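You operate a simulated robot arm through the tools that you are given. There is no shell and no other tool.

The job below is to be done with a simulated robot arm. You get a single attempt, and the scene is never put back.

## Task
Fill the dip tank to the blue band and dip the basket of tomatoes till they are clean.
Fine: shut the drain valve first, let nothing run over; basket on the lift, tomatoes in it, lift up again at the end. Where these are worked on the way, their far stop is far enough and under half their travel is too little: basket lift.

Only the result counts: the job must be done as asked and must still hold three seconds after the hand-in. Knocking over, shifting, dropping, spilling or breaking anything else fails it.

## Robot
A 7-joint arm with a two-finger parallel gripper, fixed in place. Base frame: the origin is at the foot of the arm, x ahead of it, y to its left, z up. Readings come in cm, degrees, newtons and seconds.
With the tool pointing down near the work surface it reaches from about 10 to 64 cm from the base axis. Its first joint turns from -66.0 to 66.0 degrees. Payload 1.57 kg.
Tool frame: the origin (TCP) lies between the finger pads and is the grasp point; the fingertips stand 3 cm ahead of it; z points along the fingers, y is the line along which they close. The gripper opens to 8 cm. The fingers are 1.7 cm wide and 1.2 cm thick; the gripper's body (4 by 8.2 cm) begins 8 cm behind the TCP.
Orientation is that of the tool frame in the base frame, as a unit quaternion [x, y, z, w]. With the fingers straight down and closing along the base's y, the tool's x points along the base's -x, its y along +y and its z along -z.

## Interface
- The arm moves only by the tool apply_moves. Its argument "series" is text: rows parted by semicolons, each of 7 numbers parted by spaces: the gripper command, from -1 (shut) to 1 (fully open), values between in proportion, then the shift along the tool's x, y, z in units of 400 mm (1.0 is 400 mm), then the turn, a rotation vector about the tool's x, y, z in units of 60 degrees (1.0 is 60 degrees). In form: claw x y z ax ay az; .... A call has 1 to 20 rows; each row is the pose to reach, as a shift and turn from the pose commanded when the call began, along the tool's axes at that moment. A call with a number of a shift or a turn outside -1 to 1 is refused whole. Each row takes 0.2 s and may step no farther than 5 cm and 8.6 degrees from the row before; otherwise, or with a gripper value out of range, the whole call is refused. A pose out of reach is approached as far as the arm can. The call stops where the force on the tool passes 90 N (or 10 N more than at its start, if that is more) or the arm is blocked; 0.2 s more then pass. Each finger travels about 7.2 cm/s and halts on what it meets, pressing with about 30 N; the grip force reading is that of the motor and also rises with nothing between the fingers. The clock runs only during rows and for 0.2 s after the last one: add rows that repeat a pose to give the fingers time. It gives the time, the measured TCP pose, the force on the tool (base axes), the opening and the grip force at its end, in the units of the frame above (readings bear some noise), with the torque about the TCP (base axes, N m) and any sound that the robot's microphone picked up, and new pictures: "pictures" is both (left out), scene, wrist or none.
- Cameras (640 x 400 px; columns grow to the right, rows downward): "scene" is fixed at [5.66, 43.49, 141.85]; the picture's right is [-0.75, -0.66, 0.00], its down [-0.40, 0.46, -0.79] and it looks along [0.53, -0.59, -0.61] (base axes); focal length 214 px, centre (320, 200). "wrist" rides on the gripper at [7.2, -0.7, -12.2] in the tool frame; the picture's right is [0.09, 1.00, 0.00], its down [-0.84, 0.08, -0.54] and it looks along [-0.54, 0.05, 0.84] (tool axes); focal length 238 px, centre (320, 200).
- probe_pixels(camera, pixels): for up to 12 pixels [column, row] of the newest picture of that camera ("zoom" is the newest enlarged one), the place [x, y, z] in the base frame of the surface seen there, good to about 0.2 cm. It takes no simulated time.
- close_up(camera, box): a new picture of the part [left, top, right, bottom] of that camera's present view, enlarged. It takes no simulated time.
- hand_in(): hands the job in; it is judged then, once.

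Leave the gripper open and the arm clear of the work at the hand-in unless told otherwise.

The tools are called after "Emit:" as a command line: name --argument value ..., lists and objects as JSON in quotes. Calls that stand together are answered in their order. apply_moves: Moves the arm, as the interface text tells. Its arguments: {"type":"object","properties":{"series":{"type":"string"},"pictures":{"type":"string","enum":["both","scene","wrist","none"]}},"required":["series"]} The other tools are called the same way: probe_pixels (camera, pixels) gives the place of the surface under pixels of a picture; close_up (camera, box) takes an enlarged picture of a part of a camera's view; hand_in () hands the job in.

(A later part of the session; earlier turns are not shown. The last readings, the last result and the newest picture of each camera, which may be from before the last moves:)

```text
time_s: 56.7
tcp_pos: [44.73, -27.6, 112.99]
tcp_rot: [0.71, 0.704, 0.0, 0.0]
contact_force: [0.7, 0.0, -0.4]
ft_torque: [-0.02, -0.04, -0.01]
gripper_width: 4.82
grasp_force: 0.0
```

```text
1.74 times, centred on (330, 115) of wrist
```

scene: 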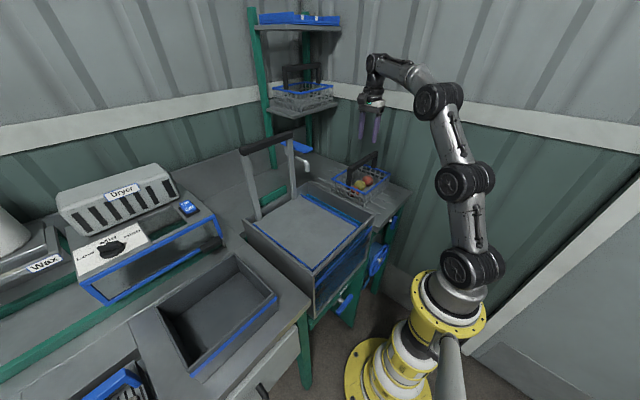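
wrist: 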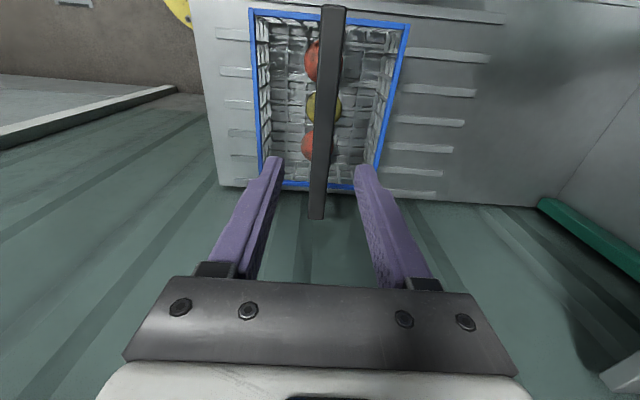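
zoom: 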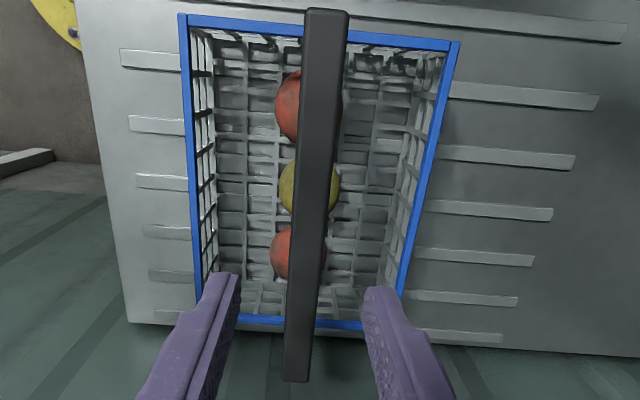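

Handle centre x≈45.15, top z 102.15, middle y≈−27.6. I centre, go down to z≈101.2 and close on it.

Emit:
apply_moves --series "0.2 0 0.0105 0.1 0 0 0; 0.2 0 0.0105 0.2 0 0 0; 0.2 0 0.0105 0.295 0 0 0; 0.2 0 0.0105 0.295 0 0 0; -1 0 0.0105 0.295 0 0 0; -1 0 0.0105 0.295 0 0 0; -1 0 0.0105 0.295 0 0 0" --pictures "both"

```text
time_s: 58.3
tcp_pos: [45.18, -27.66, 101.28]
tcp_rot: [0.71, 0.704, -0.001, 0.001]
contact_force: [0.1, 0.7, -0.1]
ft_torque: [-0.16, 0.0, 0.12]
gripper_width: 1.97
grasp_force: 30.0
```

scene: 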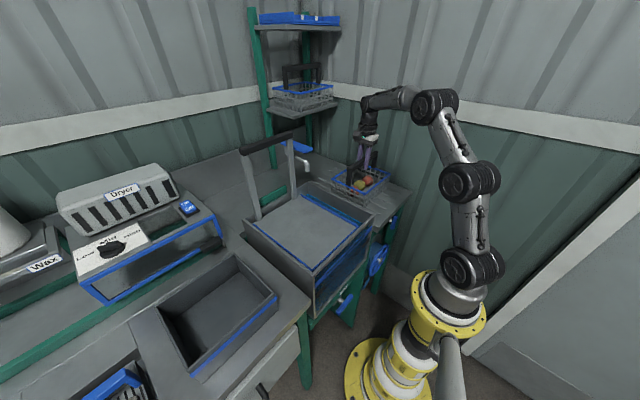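
wrist: 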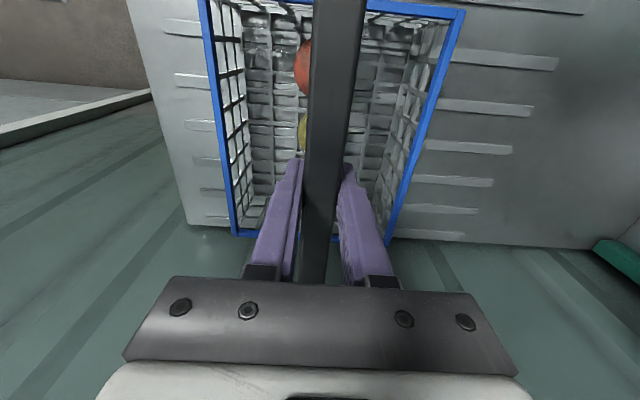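

Gripped (width 1.97, 30 N). I lift slowly by 2 cm and check.

Emit:
apply_moves --series "-1 0 0 -0.0125 0 0 0; -1 0 0 -0.025 0 0 0; -1 0 0 -0.0375 0 0 0; -1 0 0 -0.05 0 0 0; -1 0 0 -0.05 0 0 0" --pictures "both"

```text
time_s: 59.5
tcp_pos: [45.16, -27.67, 103.15]
tcp_rot: [0.71, 0.704, -0.001, 0.0]
contact_force: [0.4, 0.3, -4.9]
ft_torque: [0.01, 0.01, 0.04]
gripper_width: 1.98
grasp_force: 30.4
```

scene: 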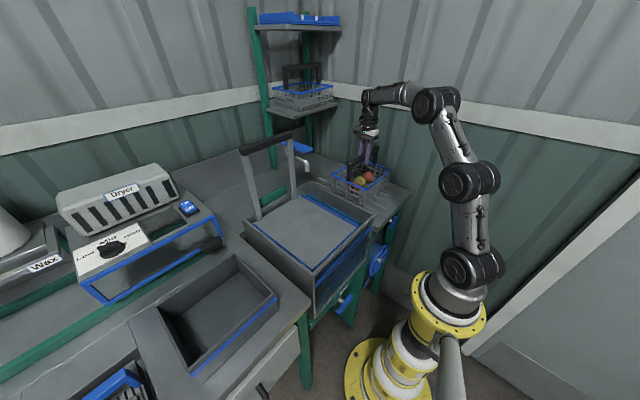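
wrist: 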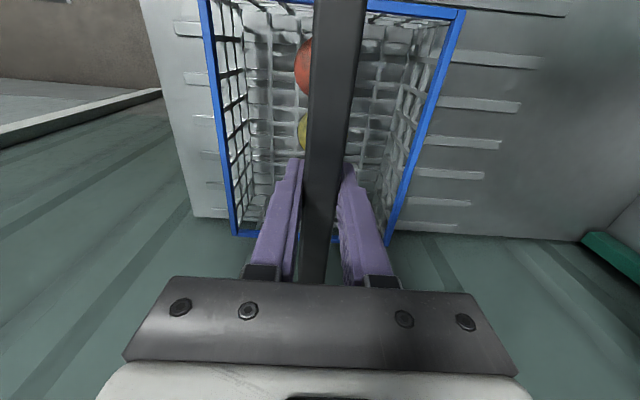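

The basket hangs level, about 5 N. I lift on to clear the tank rim (bottom above z≈95).

Emit:
apply_moves --series "-1 0 0 -0.02 0 0 0; -1 0 0 -0.05 0 0 0; -1 0 0 -0.08 0 0 0; -1 0 0 -0.11 0 0 0; -1 0 0 -0.14 0 0 0; -1 0 0 -0.17 0 0 0; -1 0 0 -0.195 0 0 0; -1 0 0 -0.21 0 0 0; -1 0 0 -0.21 0 0 0" --pictures "both"

Emit:
close_up --camera "scene" --box '[290, 110, 410, 230]'

```text
time_s: 61.5
tcp_pos: [45.16, -27.63, 111.54]
tcp_rot: [0.71, 0.704, -0.001, 0.001]
contact_force: [-0.1, -0.3, -4.9]
ft_torque: [0.06, -0.01, -0.04]
gripper_width: 1.98
grasp_force: 30.8
```

scene: 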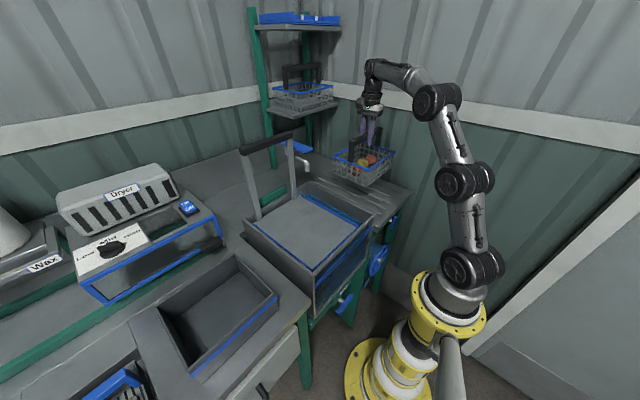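
wrist: 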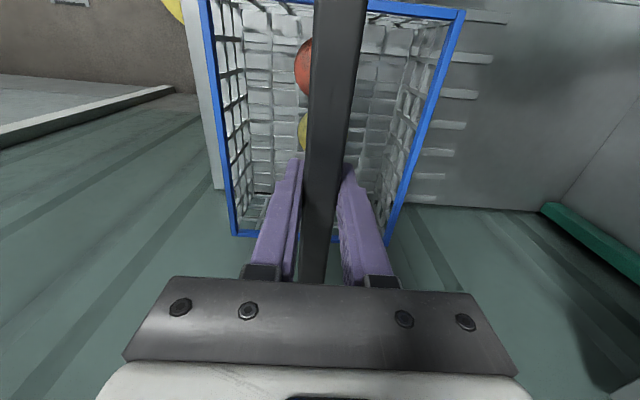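

```text
3.33 times, centred on (350, 170) of scene
```

zoom: 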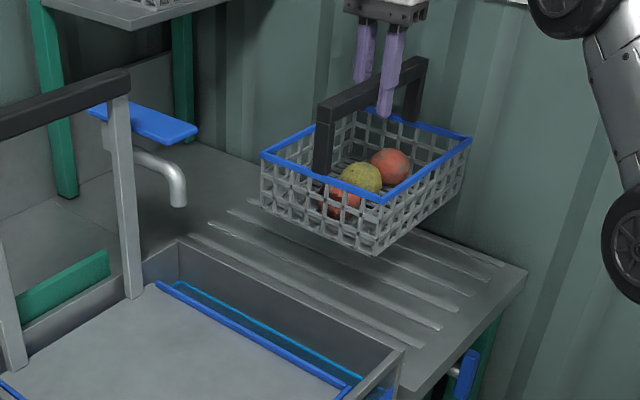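

The basket is clear (bottom ≈ z 96.6, tomatoes inside). I carry it gently sideways over the lift plate, centre target (43.5, 7.6).

Emit:
apply_moves --series "-1 0.0175 -0.002 0 0 0 0; -1 0.05 -0.006 0 0 0 0; -1 0.1 -0.012 0 0 0 0; -1 0.1575 -0.02 0 0 0 0; -1 0.215 -0.03 0 0 0 0; -1 0.2725 -0.0415 0 0 0 0; -1 0.33 -0.0415 0 0 0 0; -1 0.3875 -0.0415 0 0 0 0; -1 0.445 -0.0415 0 0 0 0; -1 0.5025 -0.0415 0 0 0 0; -1 0.56 -0.0415 0 0 0 0; -1 0.6175 -0.0415 0 0 0 0; -1 0.675 -0.0415 0 0 0 0; -1 0.7325 -0.0415 0 0 0 0; -1 0.7825 -0.0415 0 0 0 0; -1 0.825 -0.0415 0 0 0 0; -1 0.855 -0.0415 0 0 0 0; -1 0.875 -0.0415 0 0 0 0; -1 0.88 -0.0415 0 0 0 0; -1 0.88 -0.0415 0 0 0 0" --pictures "both"

Emit:
close_up --camera "scene" --box '[220, 110, 400, 300]'

```text
time_s: 65.7
tcp_pos: [43.72, 7.64, 111.41]
tcp_rot: [0.71, 0.704, -0.001, 0.0]
contact_force: [-0.7, 1.2, -4.7]
ft_torque: [0.05, -0.02, 0.0]
gripper_width: 1.98
grasp_force: 29.9
```

scene: 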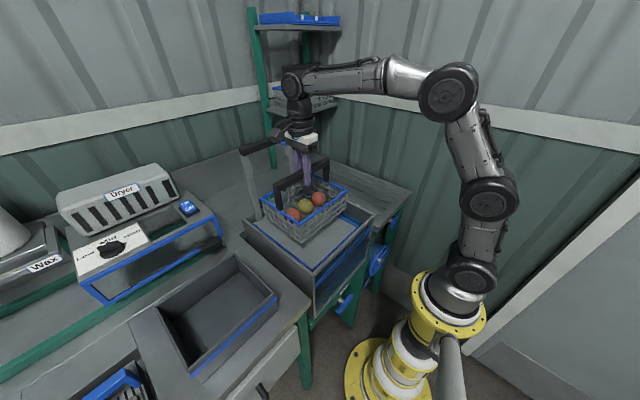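
wrist: 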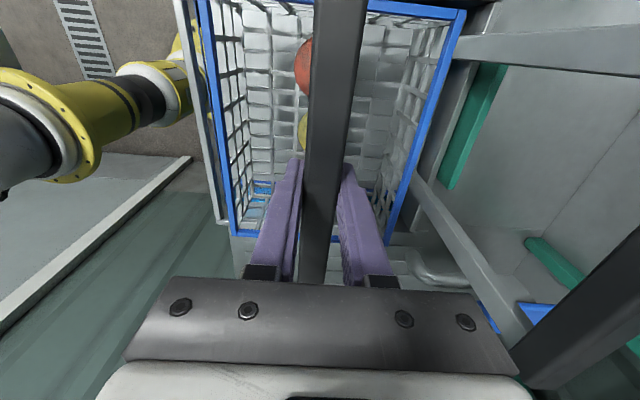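

```text
2.11 times, centred on (310, 205) of scene
```

zoom: 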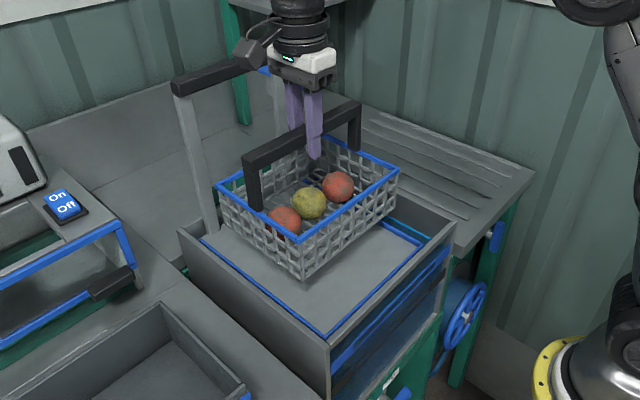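

The basket hangs over the plate, all three tomatoes inside. I lower it slowly, about 5.6 cm, then feel for contact.

Emit:
apply_moves --series "-1 0 0 0.015 0 0 0; -1 0 0 0.04 0 0 0; -1 0 0 0.065 0 0 0; -1 0 0 0.09 0 0 0; -1 0 0 0.115 0 0 0; -1 0 0 0.13 0 0 0; -1 0 0 0.14 0 0 0; -1 0 0 0.14 0 0 0" --pictures "scene"

Emit:
close_up --camera "scene" --box '[240, 140, 380, 290]'

```text
time_s: 67.5
tcp_pos: [43.67, 7.72, 105.86]
tcp_rot: [0.71, 0.704, 0.0, 0.0]
contact_force: [0.4, -0.5, -5.1]
ft_torque: [-0.01, 0.0, 0.02]
gripper_width: 1.99
grasp_force: 30.3
```

scene: 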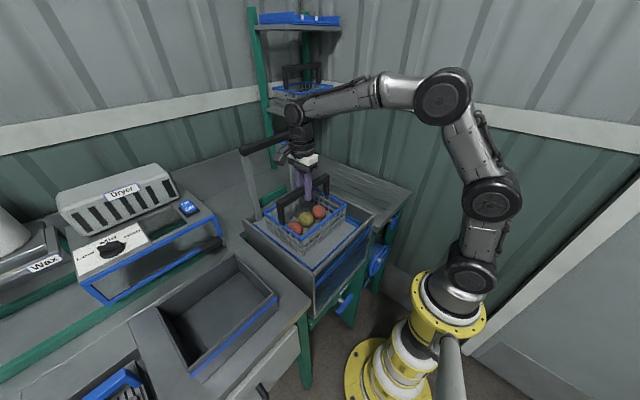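

```text
2.67 times, centred on (310, 215) of scene
```

zoom: 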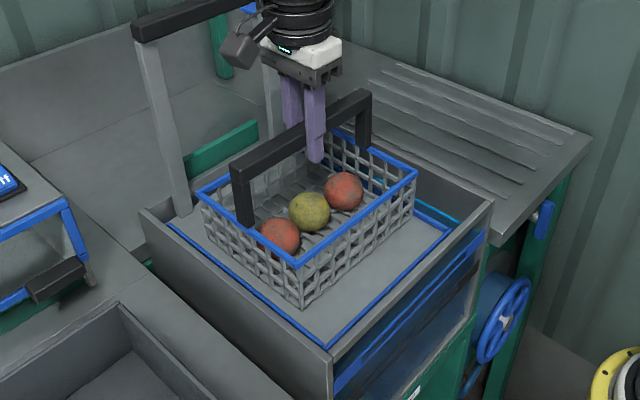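

Still hanging free at 5 N. I lower in small steps until it sits.

Emit:
apply_moves --series "-1 0 0 0.006 0 0 0; -1 0 0 0.012 0 0 0; -1 0 0 0.018 0 0 0; -1 0 0 0.018 0 0 0" --pictures "none"

```text
time_s: 68.5
tcp_pos: [43.73, 7.63, 105.21]
tcp_rot: [0.71, 0.704, 0.0, 0.001]
contact_force: [-2.7, 0.0, 2.4]
ft_torque: [-0.33, 0.08, -0.05]
gripper_width: 2.0
grasp_force: 30.3
```

The force turned to +2.4 N: the basket sits on the plate. I open the fingers and rise straight up.

Emit:
apply_moves --series "-0.3 0 0 0 0 0 0; 0 0 0 0 0 0 0; 0 0 0 0 0 0 0; 0 0 0 -0.05 0 0 0; 0 0 0 -0.12 0 0 0; 0 0 0 -0.2 0 0 0; 0 0 0 -0.28 0 0 0" --pictures "both"

Emit:
close_up --camera "scene" --box '[240, 140, 380, 290]'

```text
time_s: 70.1
tcp_pos: [43.46, 7.72, 116.41]
tcp_rot: [0.711, 0.703, -0.002, 0.001]
contact_force: [0.2, 0.6, 0.7]
ft_torque: [0.0, 0.01, 0.0]
gripper_width: 4.0
grasp_force: 0.1
```

scene: 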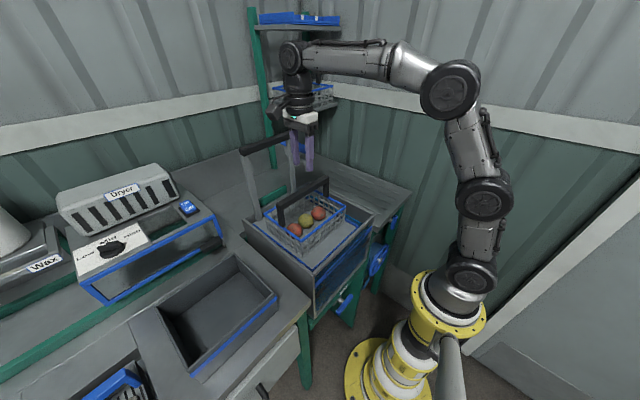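
wrist: 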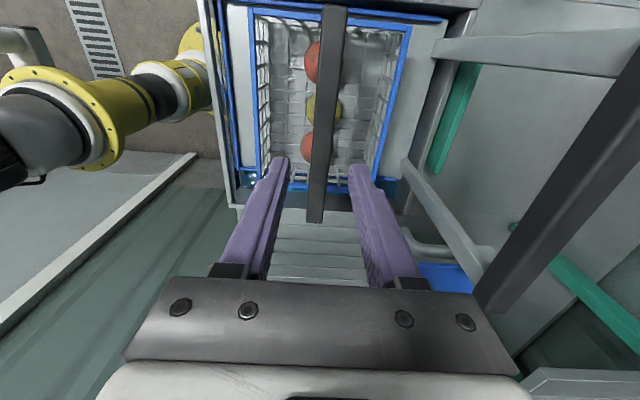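

```text
2.67 times, centred on (310, 215) of scene
```

zoom: 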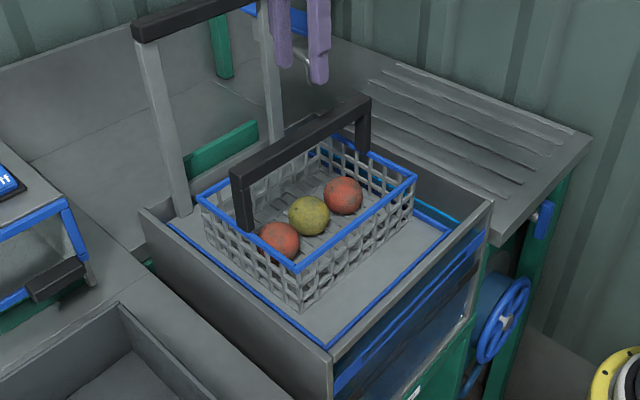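

The basket with its tomatoes stands on the lift plate. Next the lift handle. I check the water level once more and probe the lift's bar and posts precisely.

Emit:
close_up --camera "scene" --box '[230, 125, 330, 235]'

Emit:
probe_pixels --camera "zoom" --pixels '[[140, 90], [200, 60], [260, 45]]'

Emit:
probe_pixels --camera "wrist" --pixels '[[500, 285], [540, 220], [580, 160], [560, 210], [600, 130], [510, 300], [530, 260], [455, 100], [440, 50], [580, 50], [520, 300], [610, 80]]'

Emit:
probe_pixels --camera "scene" --pixels '[[330, 265], [330, 264.5], [242, 148], [250, 146], [262, 142], [272, 139], [270, 148], [255, 152], [275, 200], [280, 196]]'

```text
3.64 times, centred on (280, 180) of scene
```

zoom: 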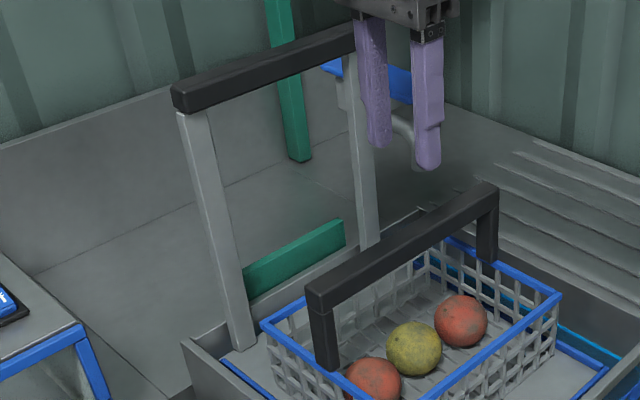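

```text
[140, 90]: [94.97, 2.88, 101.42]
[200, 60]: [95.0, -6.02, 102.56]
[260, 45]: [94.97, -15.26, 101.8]
```

```text
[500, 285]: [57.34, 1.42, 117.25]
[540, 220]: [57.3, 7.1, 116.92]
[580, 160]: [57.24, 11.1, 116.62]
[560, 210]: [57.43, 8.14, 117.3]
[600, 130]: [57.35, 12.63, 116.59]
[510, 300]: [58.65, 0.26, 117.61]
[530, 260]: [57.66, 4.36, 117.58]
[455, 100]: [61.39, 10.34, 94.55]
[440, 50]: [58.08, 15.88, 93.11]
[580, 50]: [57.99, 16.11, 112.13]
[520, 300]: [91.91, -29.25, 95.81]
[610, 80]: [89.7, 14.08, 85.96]
```

```text
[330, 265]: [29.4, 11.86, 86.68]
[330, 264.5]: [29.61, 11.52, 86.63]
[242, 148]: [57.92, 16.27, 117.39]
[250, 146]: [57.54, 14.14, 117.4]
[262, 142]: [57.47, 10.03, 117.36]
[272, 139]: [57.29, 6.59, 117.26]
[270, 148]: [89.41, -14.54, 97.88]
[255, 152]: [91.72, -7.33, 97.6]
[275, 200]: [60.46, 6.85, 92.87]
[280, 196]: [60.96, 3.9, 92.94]
```

Water level steady at 86.65. The lift bar's front face is x≈57.3, top z≈117.5 (centre ≈ (58.2, 7.8, 116.5)). I tilt the tool 50° forward so the fingers close across the bar, upper finger above and lower finger below, and move in front of it.

Emit:
apply_moves --series "0.25 0 0.02 -0.02 -0.12 0 0; 0.25 0 0.04 -0.04 -0.24 0 0; 0.25 0 0.06 -0.06 -0.36 0 0; 0.25 0.001 0.08 -0.08 -0.48 0 0; 0.25 0.001 0.1 -0.1 -0.6 0 0; 0.25 0.002 0.12 -0.12 -0.72 0 0; 0.25 0.002 0.1385 -0.14 -0.833 0 0; 0.25 0.002 0.1385 -0.14 -0.833 0 0" --pictures "both"

```text
time_s: 71.9
tcp_pos: [49.36, 7.74, 121.9]
tcp_rot: [0.643, 0.639, 0.297, 0.301]
contact_force: [0.7, -0.4, 0.6]
ft_torque: [0.03, 0.04, 0.02]
gripper_width: 5.01
grasp_force: 0.2
```

scene: 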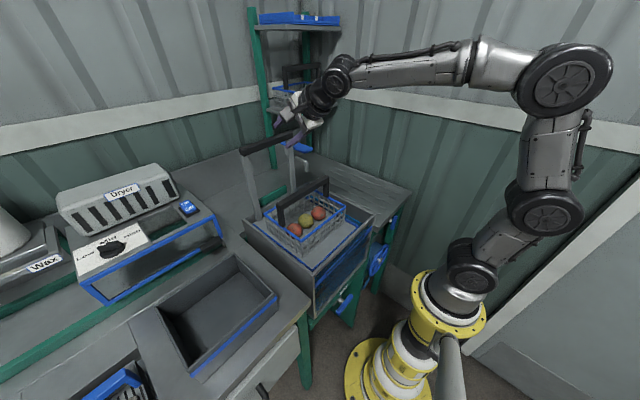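
wrist: 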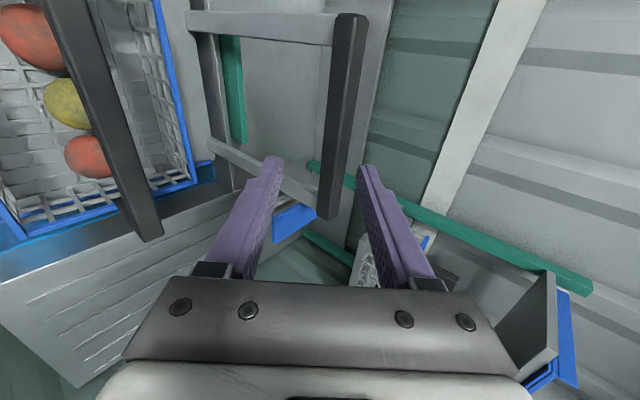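

The bar lies between the fingers' line in the wrist view. I align and approach to about 4 cm before the grasp.

Emit:
apply_moves --series "0.25 0.003 0.02 0.04 0 0 0; 0.25 0.003 0.0395 0.09 0 0 0; 0.25 0.003 0.0395 0.13 0 0 0; 0.25 0.003 0.0395 0.13 0 0 0" --pictures "both"

Emit:
close_up --camera "scene" --box '[230, 80, 360, 180]'

Emit:
probe_pixels --camera "wrist" --pixels '[[340, 60], [350, 60], [330, 150], [340, 150], [322, 190], [330, 200]]'

```text
time_s: 72.9
tcp_pos: [54.43, 7.84, 119.79]
tcp_rot: [0.643, 0.639, 0.297, 0.301]
contact_force: [0.7, -0.5, -0.1]
ft_torque: [0.01, 0.02, -0.01]
gripper_width: 4.99
grasp_force: 0.1
```

scene: 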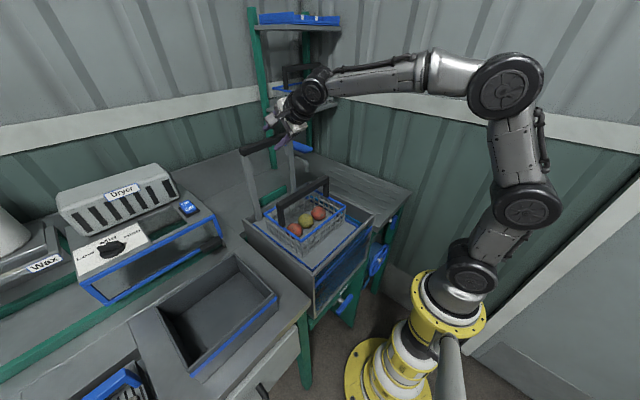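
wrist: 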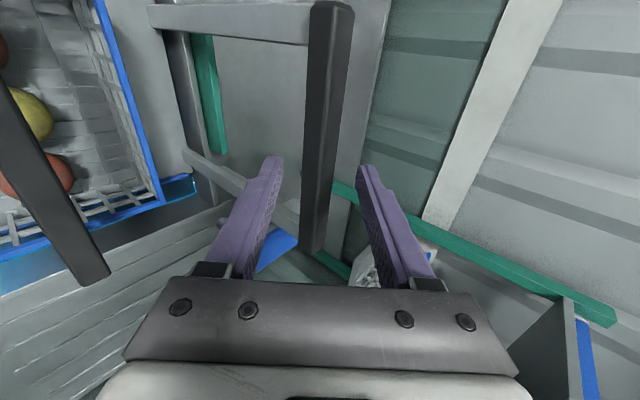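

```text
4.00 times, centred on (295, 130) of scene
```

zoom: 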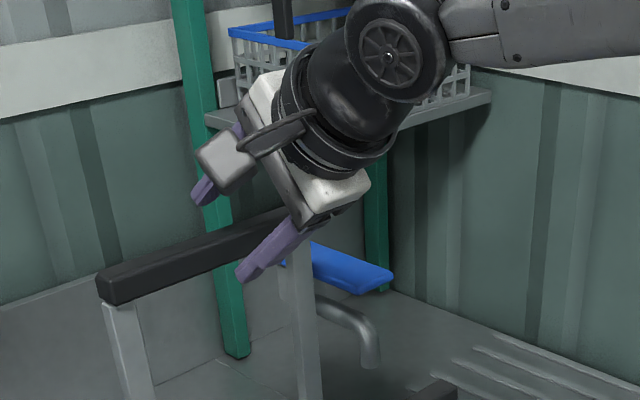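

```text
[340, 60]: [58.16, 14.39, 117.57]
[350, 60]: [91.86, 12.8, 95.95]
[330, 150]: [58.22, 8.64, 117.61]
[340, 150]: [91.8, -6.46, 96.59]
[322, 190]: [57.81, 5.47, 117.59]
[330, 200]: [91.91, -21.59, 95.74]
```

The bar's top is z≈117.6 and it sits centred between the fingers. I advance 4 cm and close on it.

Emit:
apply_moves --series "0.25 0 0 0.05 0 0 0; 0.25 0 -0.001 0.099 0 0 0; 0.25 0 -0.001 0.099 0 0 0; -0.2 0 -0.001 0.099 0 0 0; -1 0 -0.001 0.099 0 0 0; -1 0 -0.001 0.099 0 0 0" --pictures "both"

Emit:
close_up --camera "scene" --box '[230, 80, 360, 180]'

```text
time_s: 74.3
tcp_pos: [57.19, 7.6, 117.34]
tcp_rot: [0.643, 0.638, 0.297, 0.302]
contact_force: [7.2, -2.0, 1.3]
ft_torque: [-0.2, -0.21, 0.54]
gripper_width: 3.04
grasp_force: 39.3
```

scene: 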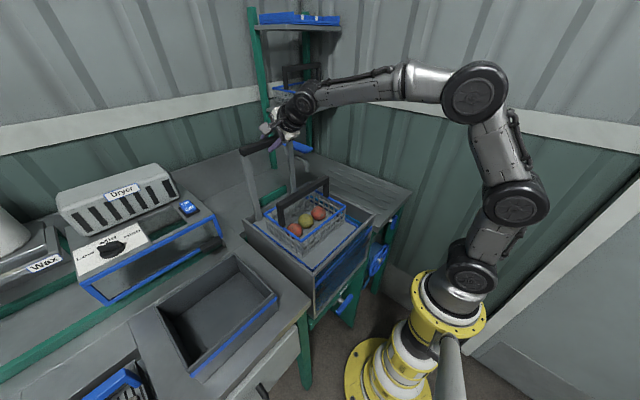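
wrist: 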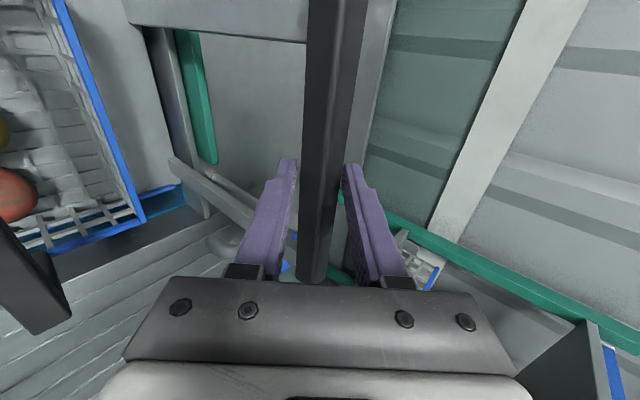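

```text
4.00 times, centred on (295, 130) of scene
```

zoom: 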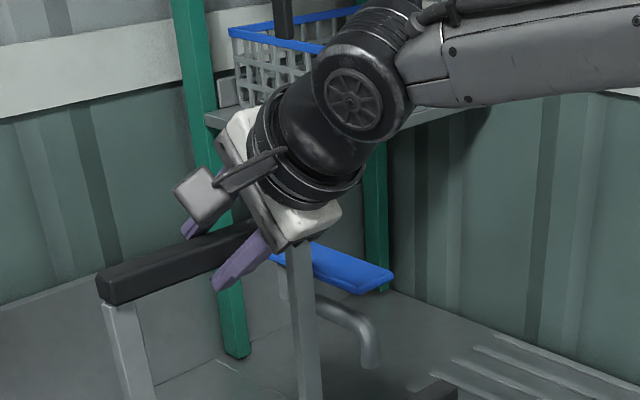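

Gripped across the bar (width 3.04). I press straight down 1 cm slowly and read the force.

Emit:
apply_moves --series "-1 0 -0.0096 0.008 0 0 0; -1 0 -0.0192 0.0161 0 0 0; -1 0 -0.0192 0.0161 0 0 0" --pictures "scene"

```text
time_s: 75.1
tcp_pos: [57.25, 7.68, 116.18]
tcp_rot: [0.643, 0.639, 0.296, 0.301]
contact_force: [-8.4, -1.8, 3.0]
ft_torque: [-0.73, -0.12, 0.38]
gripper_width: 3.04
grasp_force: 39.7
```

scene: 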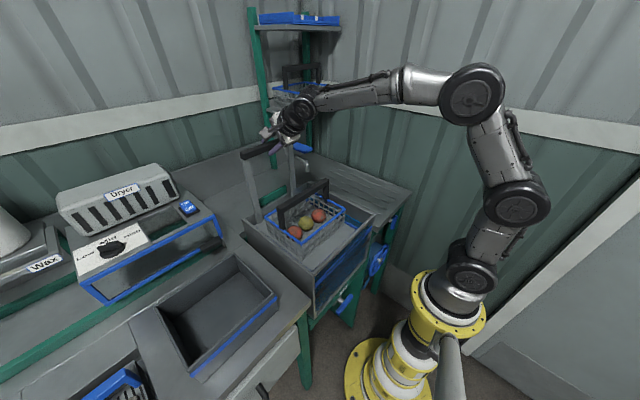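

The lift slides down easily. I continue down 6 cm at a gentle speed and look.

Emit:
apply_moves --series "-1 0 -0.0134 0.0113 0 0 0; -1 0 -0.0326 0.0274 0 0 0; -1 0 -0.0517 0.0434 0 0 0; -1 0 -0.0709 0.0595 0 0 0; -1 0 -0.09 0.0756 0 0 0; -1 0 -0.1054 0.0885 0 0 0; -1 0 -0.115 0.0965 0 0 0; -1 0 -0.115 0.0965 0 0 0" --pictures "both"

Emit:
close_up --camera "scene" --box '[230, 150, 390, 310]'

```text
time_s: 76.9
tcp_pos: [57.33, 7.65, 110.2]
tcp_rot: [0.643, 0.639, 0.296, 0.301]
contact_force: [-8.6, -3.1, 1.3]
ft_torque: [-0.64, -0.17, 0.3]
gripper_width: 3.03
grasp_force: 39.7
```

scene: 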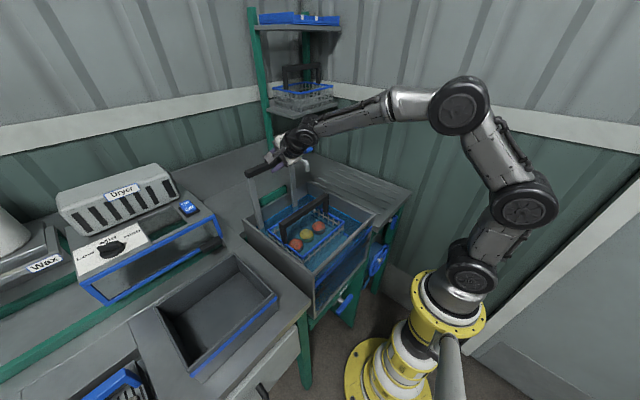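
wrist: 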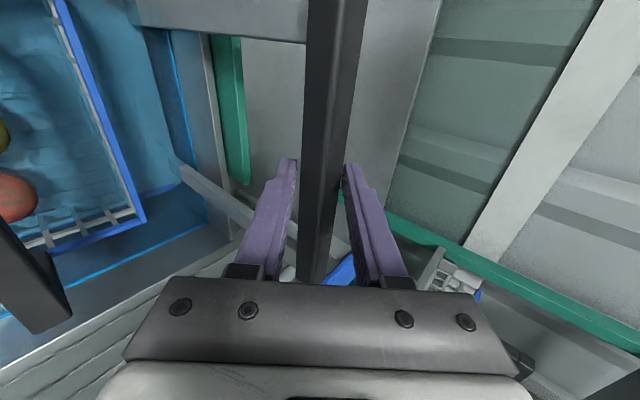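

```text
2.50 times, centred on (310, 230) of scene
```

zoom: 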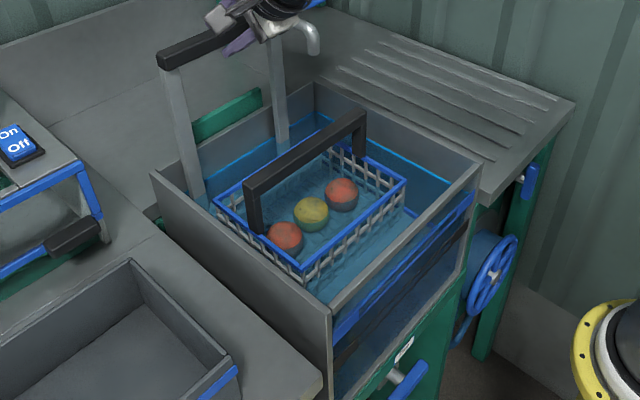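

The plate is under water, tomatoes still in their places. I go down 4 cm more and look whether the tomatoes stay down or float.

Emit:
apply_moves --series "-1 0 -0.0134 0.0113 0 0 0; -1 0 -0.0326 0.0274 0 0 0; -1 0 -0.0517 0.0434 0 0 0; -1 0 -0.067 0.0563 0 0 0; -1 0 -0.0766 0.0644 0 0 0; -1 0 -0.0766 0.0644 0 0 0" --pictures "scene"

Emit:
close_up --camera "scene" --box '[230, 150, 390, 310]'

Emit:
close_up --camera "scene" --box '[275, 190, 355, 270]'

```text
time_s: 78.3
tcp_pos: [57.33, 7.74, 106.08]
tcp_rot: [0.644, 0.638, 0.296, 0.301]
contact_force: [-11.4, -7.5, 0.6]
ft_torque: [-0.73, -0.13, 0.18]
gripper_width: 3.04
grasp_force: 39.5
```

scene: 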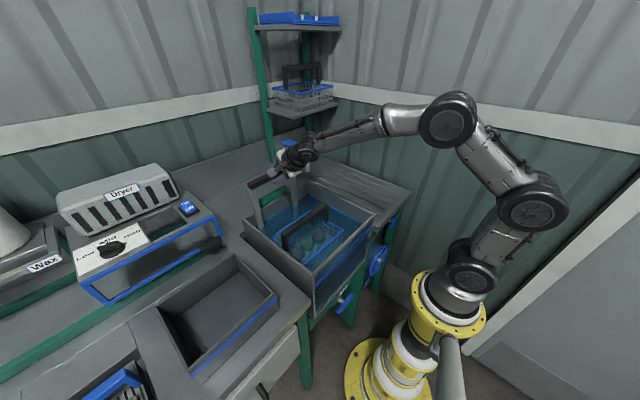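

```text
2.50 times, centred on (310, 230) of scene
```

zoom: 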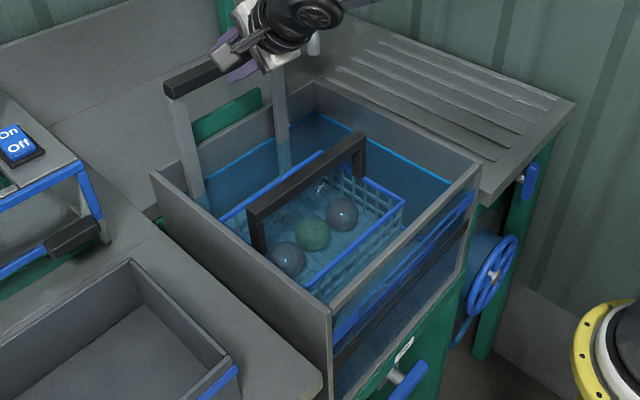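

```text
5.00 times, centred on (315, 230) of scene
```

zoom: 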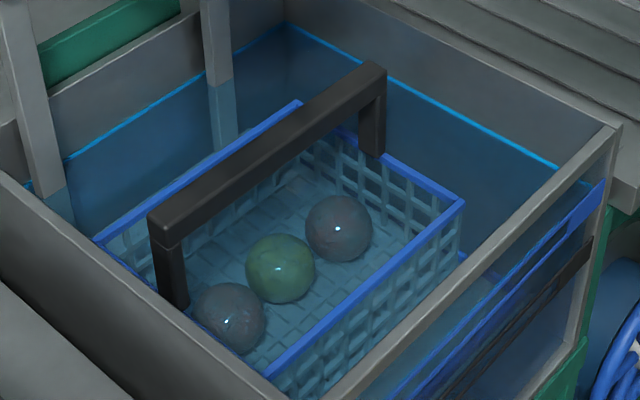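

The tomatoes stay at the basket's bottom, fully under water; no floating. I go on down toward the far stop, 3 cm.

Emit:
apply_moves --series "-1 0 -0.0134 0.0113 0 0 0; -1 0 -0.0287 0.0241 0 0 0; -1 0 -0.0441 0.037 0 0 0; -1 0 -0.0575 0.0483 0 0 0; -1 0 -0.0575 0.0483 0 0 0" --pictures "scene"

Emit:
close_up --camera "scene" --box '[230, 150, 390, 310]'

```text
time_s: 79.5
tcp_pos: [57.32, 7.62, 103.27]
tcp_rot: [0.644, 0.638, 0.296, 0.3]
contact_force: [-1.4, -14.8, 1.3]
ft_torque: [-0.6, -0.25, 0.2]
gripper_width: 3.05
grasp_force: 39.2
```

scene: 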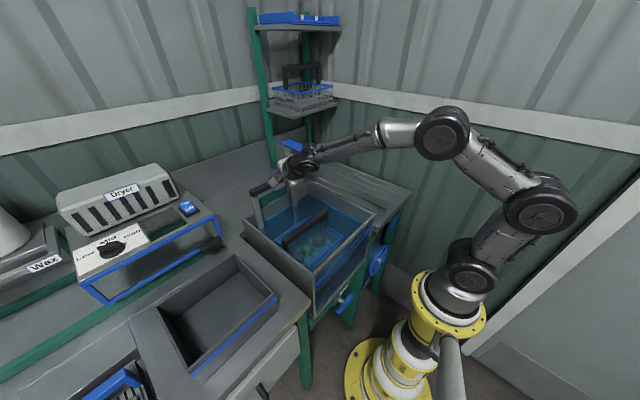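

```text
2.50 times, centred on (310, 230) of scene
```

zoom: 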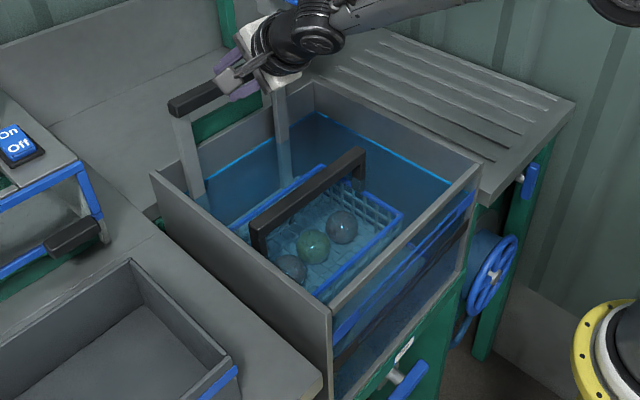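

A sideways force of −15 N builds up; I ease it by shifting 1.5 mm toward −y while going on down 2 cm.

Emit:
apply_moves --series "-1 -0.002 -0.0096 0.008 0 0 0; -1 -0.004 -0.0192 0.0161 0 0 0; -1 -0.004 -0.0287 0.0241 0 0 0; -1 -0.004 -0.0383 0.0322 0 0 0; -1 -0.004 -0.0383 0.0322 0 0 0" --pictures "scene"

```text
time_s: 80.7
tcp_pos: [57.27, 7.67, 101.18]
tcp_rot: [0.642, 0.639, 0.298, 0.3]
contact_force: [-3.5, 8.2, 2.4]
ft_torque: [-0.12, -0.14, 0.9]
gripper_width: 3.06
grasp_force: 39.4
```

scene: 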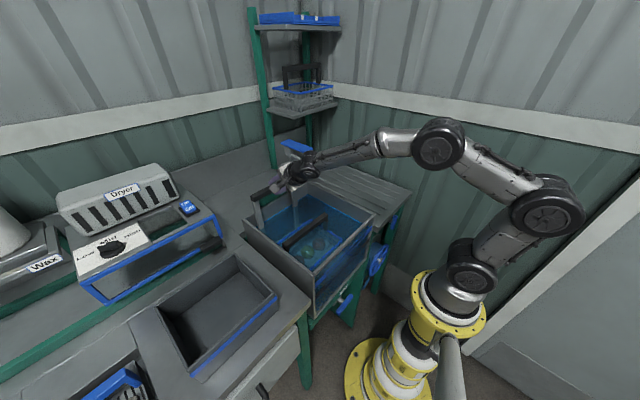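

16 cm down and no stop yet (plate ≈ z 74). I check the green rail behind the tank for clearance before going further.

Emit:
close_up --camera "scene" --box '[240, 140, 340, 240]'

Emit:
probe_pixels --camera "scene" --pixels '[[276, 192], [274, 191], [272, 190], [280, 188], [270, 196], [276, 196], [264, 190], [268, 200], [290, 190], [330, 265]]'

```text
4.00 times, centred on (290, 190) of scene
```

zoom: 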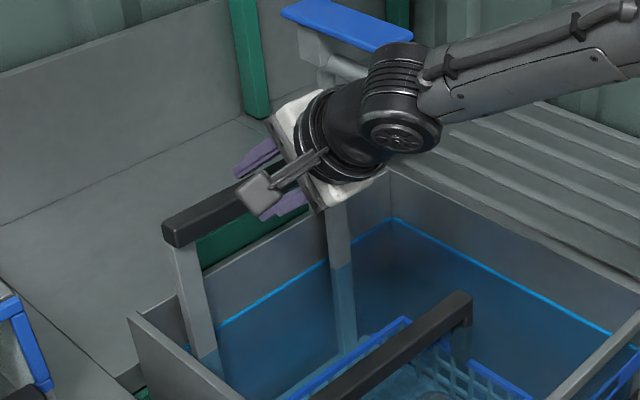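

```text
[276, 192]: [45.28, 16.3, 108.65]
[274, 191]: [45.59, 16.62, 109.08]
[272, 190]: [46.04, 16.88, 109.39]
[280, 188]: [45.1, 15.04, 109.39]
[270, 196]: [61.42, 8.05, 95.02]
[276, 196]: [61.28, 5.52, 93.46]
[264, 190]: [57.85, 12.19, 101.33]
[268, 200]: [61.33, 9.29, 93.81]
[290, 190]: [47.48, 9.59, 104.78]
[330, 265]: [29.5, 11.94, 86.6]
```

The green rail's top is about z 95.7, still below the fingertips. I go down further in 0.5 cm steps until the stop is felt.

Emit:
apply_moves --series "-1 0.001 -0.0096 0.008 0 0 0; -1 0.001 -0.0192 0.0161 0 0 0; -1 0.001 -0.0287 0.0241 0 0 0; -1 0.001 -0.0287 0.0241 0 0 0" --pictures "scene"

Emit:
close_up --camera "scene" --box '[240, 140, 380, 300]'

```text
time_s: 81.7
tcp_pos: [57.26, 7.69, 99.72]
tcp_rot: [0.642, 0.639, 0.297, 0.301]
contact_force: [-8.8, 17.9, 0.0]
ft_torque: [-0.16, -0.09, 0.91]
gripper_width: 3.05
grasp_force: 39.6
```

scene: 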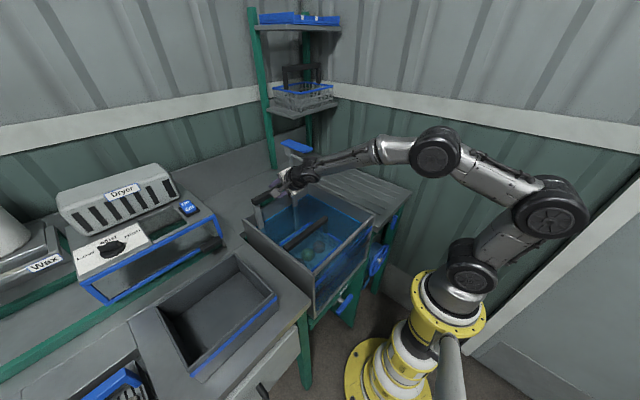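

```text
2.50 times, centred on (310, 220) of scene
```

zoom: 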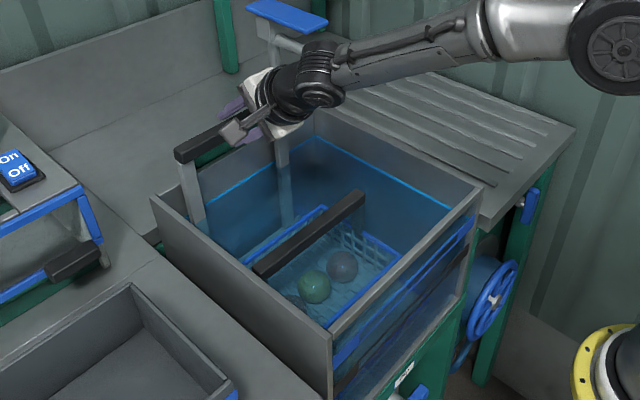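

Still moving freely. Another 1.5 cm with a small +y ease.

Emit:
apply_moves --series "-1 0.0025 -0.0096 0.008 0 0 0; -1 0.0025 -0.0192 0.0161 0 0 0; -1 0.0025 -0.0287 0.0241 0 0 0; -1 0.0025 -0.0287 0.0241 0 0 0" --pictures "none"

```text
time_s: 82.7
tcp_pos: [57.42, 7.55, 98.72]
tcp_rot: [0.642, 0.636, 0.3, 0.304]
contact_force: [-13.3, 1.9, 22.0]
ft_torque: [-0.69, -0.23, 0.24]
gripper_width: 3.04
grasp_force: 39.4
```

The force rose to +22 N: the far stop is reached (18.5 cm travel). I hold the basket under water for 4 s.

Emit:
apply_moves --series "-1 0 0 0 0 0 0; -1 0 0 0 0 0 0; -1 0 0 0 0 0 0; -1 0 0 0 0 0 0; -1 0 0 0 0 0 0; -1 0 0 0 0 0 0; -1 0 0 0 0 0 0; -1 0 0 0 0 0 0; -1 0 0 0 0 0 0; -1 0 0 0 0 0 0; -1 0 0 0 0 0 0; -1 0 0 0 0 0 0; -1 0 0 0 0 0 0; -1 0 0 0 0 0 0; -1 0 0 0 0 0 0; -1 0 0 0 0 0 0; -1 0 0 0 0 0 0; -1 0 0 0 0 0 0; -1 0 0 0 0 0 0; -1 0 0 0 0 0 0" --pictures "both"

Emit:
close_up --camera "scene" --box '[240, 150, 380, 290]'

Emit:
probe_pixels --camera "scene" --pixels '[[330, 265], [330, 264.5], [330, 264], [330, 263]]'

```text
time_s: 86.9
tcp_pos: [57.45, 7.68, 98.87]
tcp_rot: [0.643, 0.637, 0.3, 0.303]
contact_force: [-1.8, -18.3, 22.8]
ft_torque: [-0.68, -0.32, 0.16]
gripper_width: 3.04
grasp_force: 39.7
```

scene: 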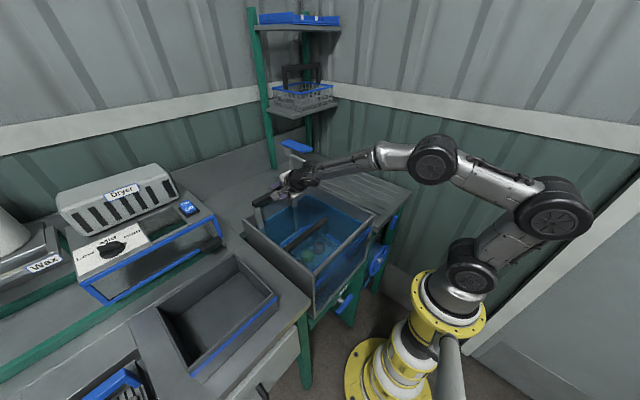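
wrist: 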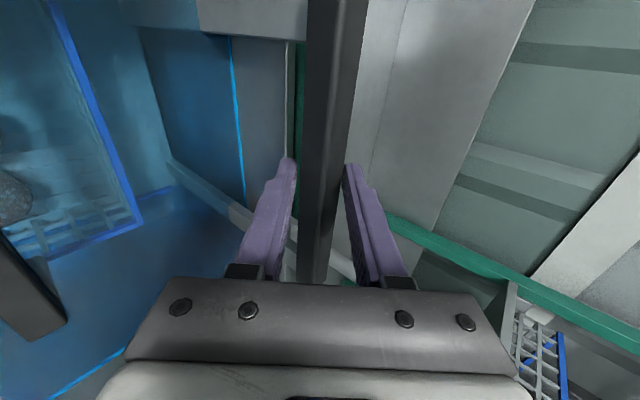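

```text
2.86 times, centred on (310, 220) of scene
```

zoom: 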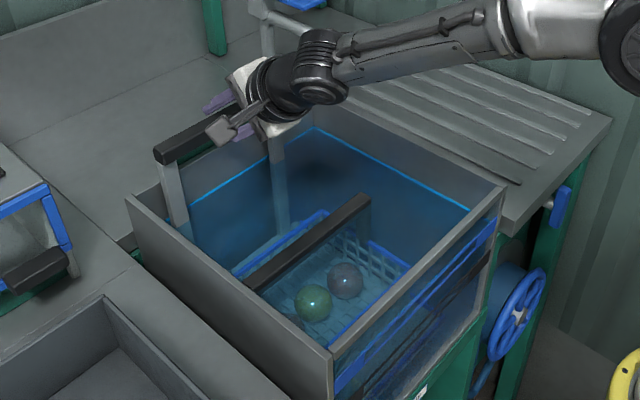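

```text
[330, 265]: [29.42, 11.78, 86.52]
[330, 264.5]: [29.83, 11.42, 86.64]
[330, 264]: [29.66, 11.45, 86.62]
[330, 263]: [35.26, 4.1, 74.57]
```

Level steady at 86.6. I look at the tomatoes closely for dirt.

Emit:
close_up --camera "scene" --box '[295, 225, 335, 265]'

Emit:
close_up --camera "wrist" --box '[0, 80, 160, 260]'

```text
10.00 times, centred on (315, 245) of scene
```

zoom: 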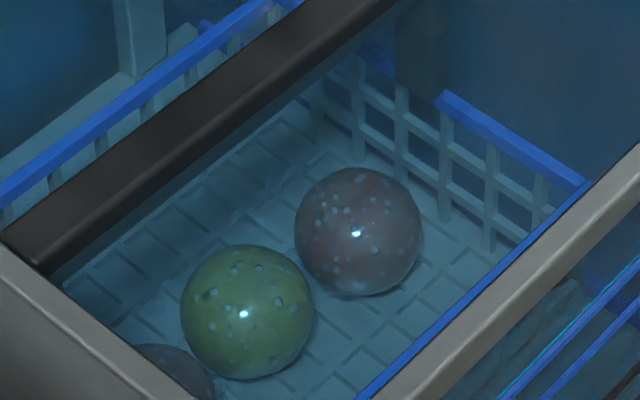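

```text
2.22 times, centred on (80, 170) of wrist
```

zoom: 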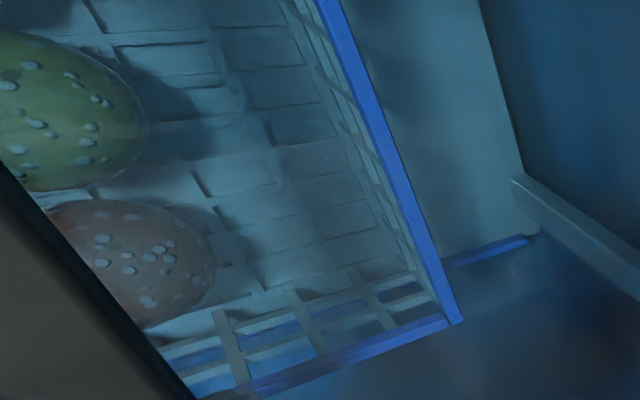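

White droplets show on them; dirt can't be judged under water. I hold longer, about 8 s more.

Emit:
apply_moves --series "-1 0 0 0 0 0 0; -1 0 0 0 0 0 0; -1 0 0 0 0 0 0; -1 0 0 0 0 0 0; -1 0 0 0 0 0 0; -1 0 0 0 0 0 0; -1 0 0 0 0 0 0; -1 0 0 0 0 0 0; -1 0 0 0 0 0 0; -1 0 0 0 0 0 0; -1 0 0 0 0 0 0; -1 0 0 0 0 0 0; -1 0 0 0 0 0 0; -1 0 0 0 0 0 0; -1 0 0 0 0 0 0; -1 0 0 0 0 0 0; -1 0 0 0 0 0 0; -1 0 0 0 0 0 0; -1 0 0 0 0 0 0; -1 0 0 0 0 0 0" --pictures "none"

Emit:
apply_moves --series "-1 0 0 0 0 0 0; -1 0 0 0 0 0 0; -1 0 0 0 0 0 0; -1 0 0 0 0 0 0; -1 0 0 0 0 0 0; -1 0 0 0 0 0 0; -1 0 0 0 0 0 0; -1 0 0 0 0 0 0; -1 0 0 0 0 0 0; -1 0 0 0 0 0 0; -1 0 0 0 0 0 0; -1 0 0 0 0 0 0; -1 0 0 0 0 0 0; -1 0 0 0 0 0 0; -1 0 0 0 0 0 0; -1 0 0 0 0 0 0; -1 0 0 0 0 0 0; -1 0 0 0 0 0 0; -1 0 0 0 0 0 0; -1 0 0 0 0 0 0" --pictures "scene"

Emit:
close_up --camera "scene" --box '[295, 225, 335, 265]'

```text
time_s: 91.1
tcp_pos: [57.44, 7.58, 98.88]
tcp_rot: [0.643, 0.636, 0.3, 0.303]
contact_force: [0.3, -17.4, 20.8]
ft_torque: [-0.64, -0.3, 0.25]
gripper_width: 3.04
grasp_force: 39.1
```

```text
time_s: 95.3
tcp_pos: [57.44, 7.55, 98.73]
tcp_rot: [0.643, 0.636, 0.301, 0.303]
contact_force: [3.5, -16.2, 20.8]
ft_torque: [-0.65, -0.34, 0.23]
gripper_width: 3.06
grasp_force: 39.7
```

scene: 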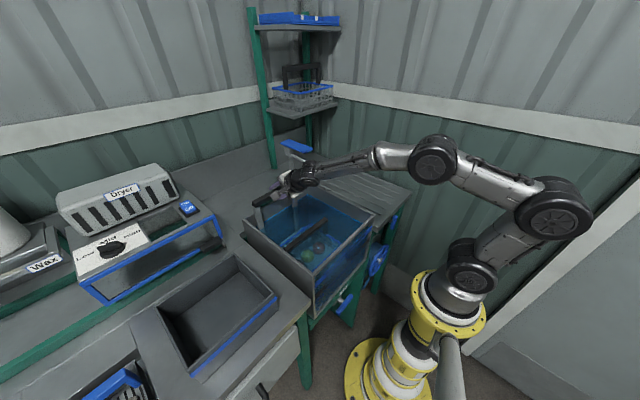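

```text
10.00 times, centred on (315, 245) of scene
```

zoom: 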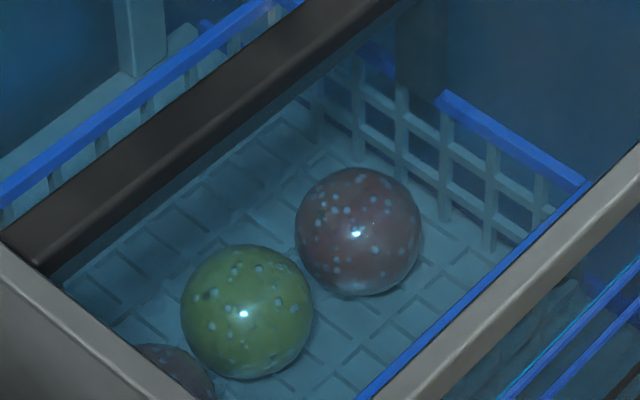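

The tomatoes look redder and clearer than before, so cleaning goes on with time. I keep holding 8 s more.

Emit:
apply_moves --series "-1 0 0 0 0 0 0; -1 0 0 0 0 0 0; -1 0 0 0 0 0 0; -1 0 0 0 0 0 0; -1 0 0 0 0 0 0; -1 0 0 0 0 0 0; -1 0 0 0 0 0 0; -1 0 0 0 0 0 0; -1 0 0 0 0 0 0; -1 0 0 0 0 0 0; -1 0 0 0 0 0 0; -1 0 0 0 0 0 0; -1 0 0 0 0 0 0; -1 0 0 0 0 0 0; -1 0 0 0 0 0 0; -1 0 0 0 0 0 0; -1 0 0 0 0 0 0; -1 0 0 0 0 0 0; -1 0 0 0 0 0 0; -1 0 0 0 0 0 0" --pictures "none"

Emit:
apply_moves --series "-1 0 0 0 0 0 0; -1 0 0 0 0 0 0; -1 0 0 0 0 0 0; -1 0 0 0 0 0 0; -1 0 0 0 0 0 0; -1 0 0 0 0 0 0; -1 0 0 0 0 0 0; -1 0 0 0 0 0 0; -1 0 0 0 0 0 0; -1 0 0 0 0 0 0; -1 0 0 0 0 0 0; -1 0 0 0 0 0 0; -1 0 0 0 0 0 0; -1 0 0 0 0 0 0; -1 0 0 0 0 0 0; -1 0 0 0 0 0 0; -1 0 0 0 0 0 0; -1 0 0 0 0 0 0; -1 0 0 0 0 0 0; -1 0 0 0 0 0 0" --pictures "scene"

Emit:
close_up --camera "scene" --box '[295, 225, 335, 265]'

```text
time_s: 99.5
tcp_pos: [57.5, 7.57, 98.8]
tcp_rot: [0.643, 0.636, 0.301, 0.303]
contact_force: [4.9, -12.4, 20.1]
ft_torque: [-0.61, -0.32, 0.34]
gripper_width: 3.03
grasp_force: 39.4
```

```text
time_s: 103.7
tcp_pos: [57.46, 7.73, 98.71]
tcp_rot: [0.642, 0.637, 0.3, 0.303]
contact_force: [6.1, -9.7, 19.7]
ft_torque: [-0.6, -0.35, 0.33]
gripper_width: 3.04
grasp_force: 39.1
```

scene: 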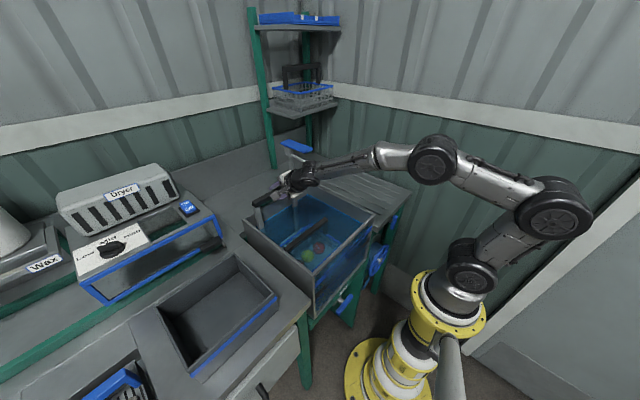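

```text
10.00 times, centred on (315, 245) of scene
```

zoom: 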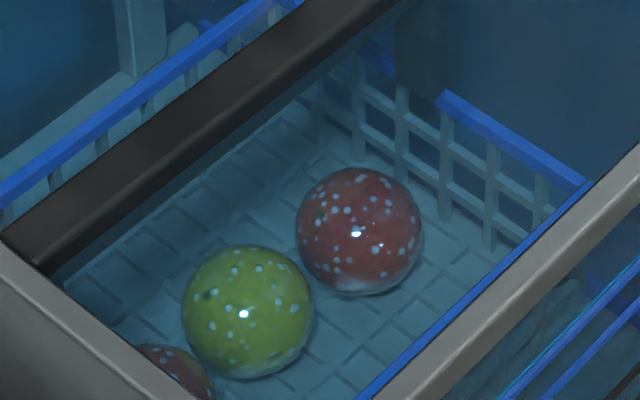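

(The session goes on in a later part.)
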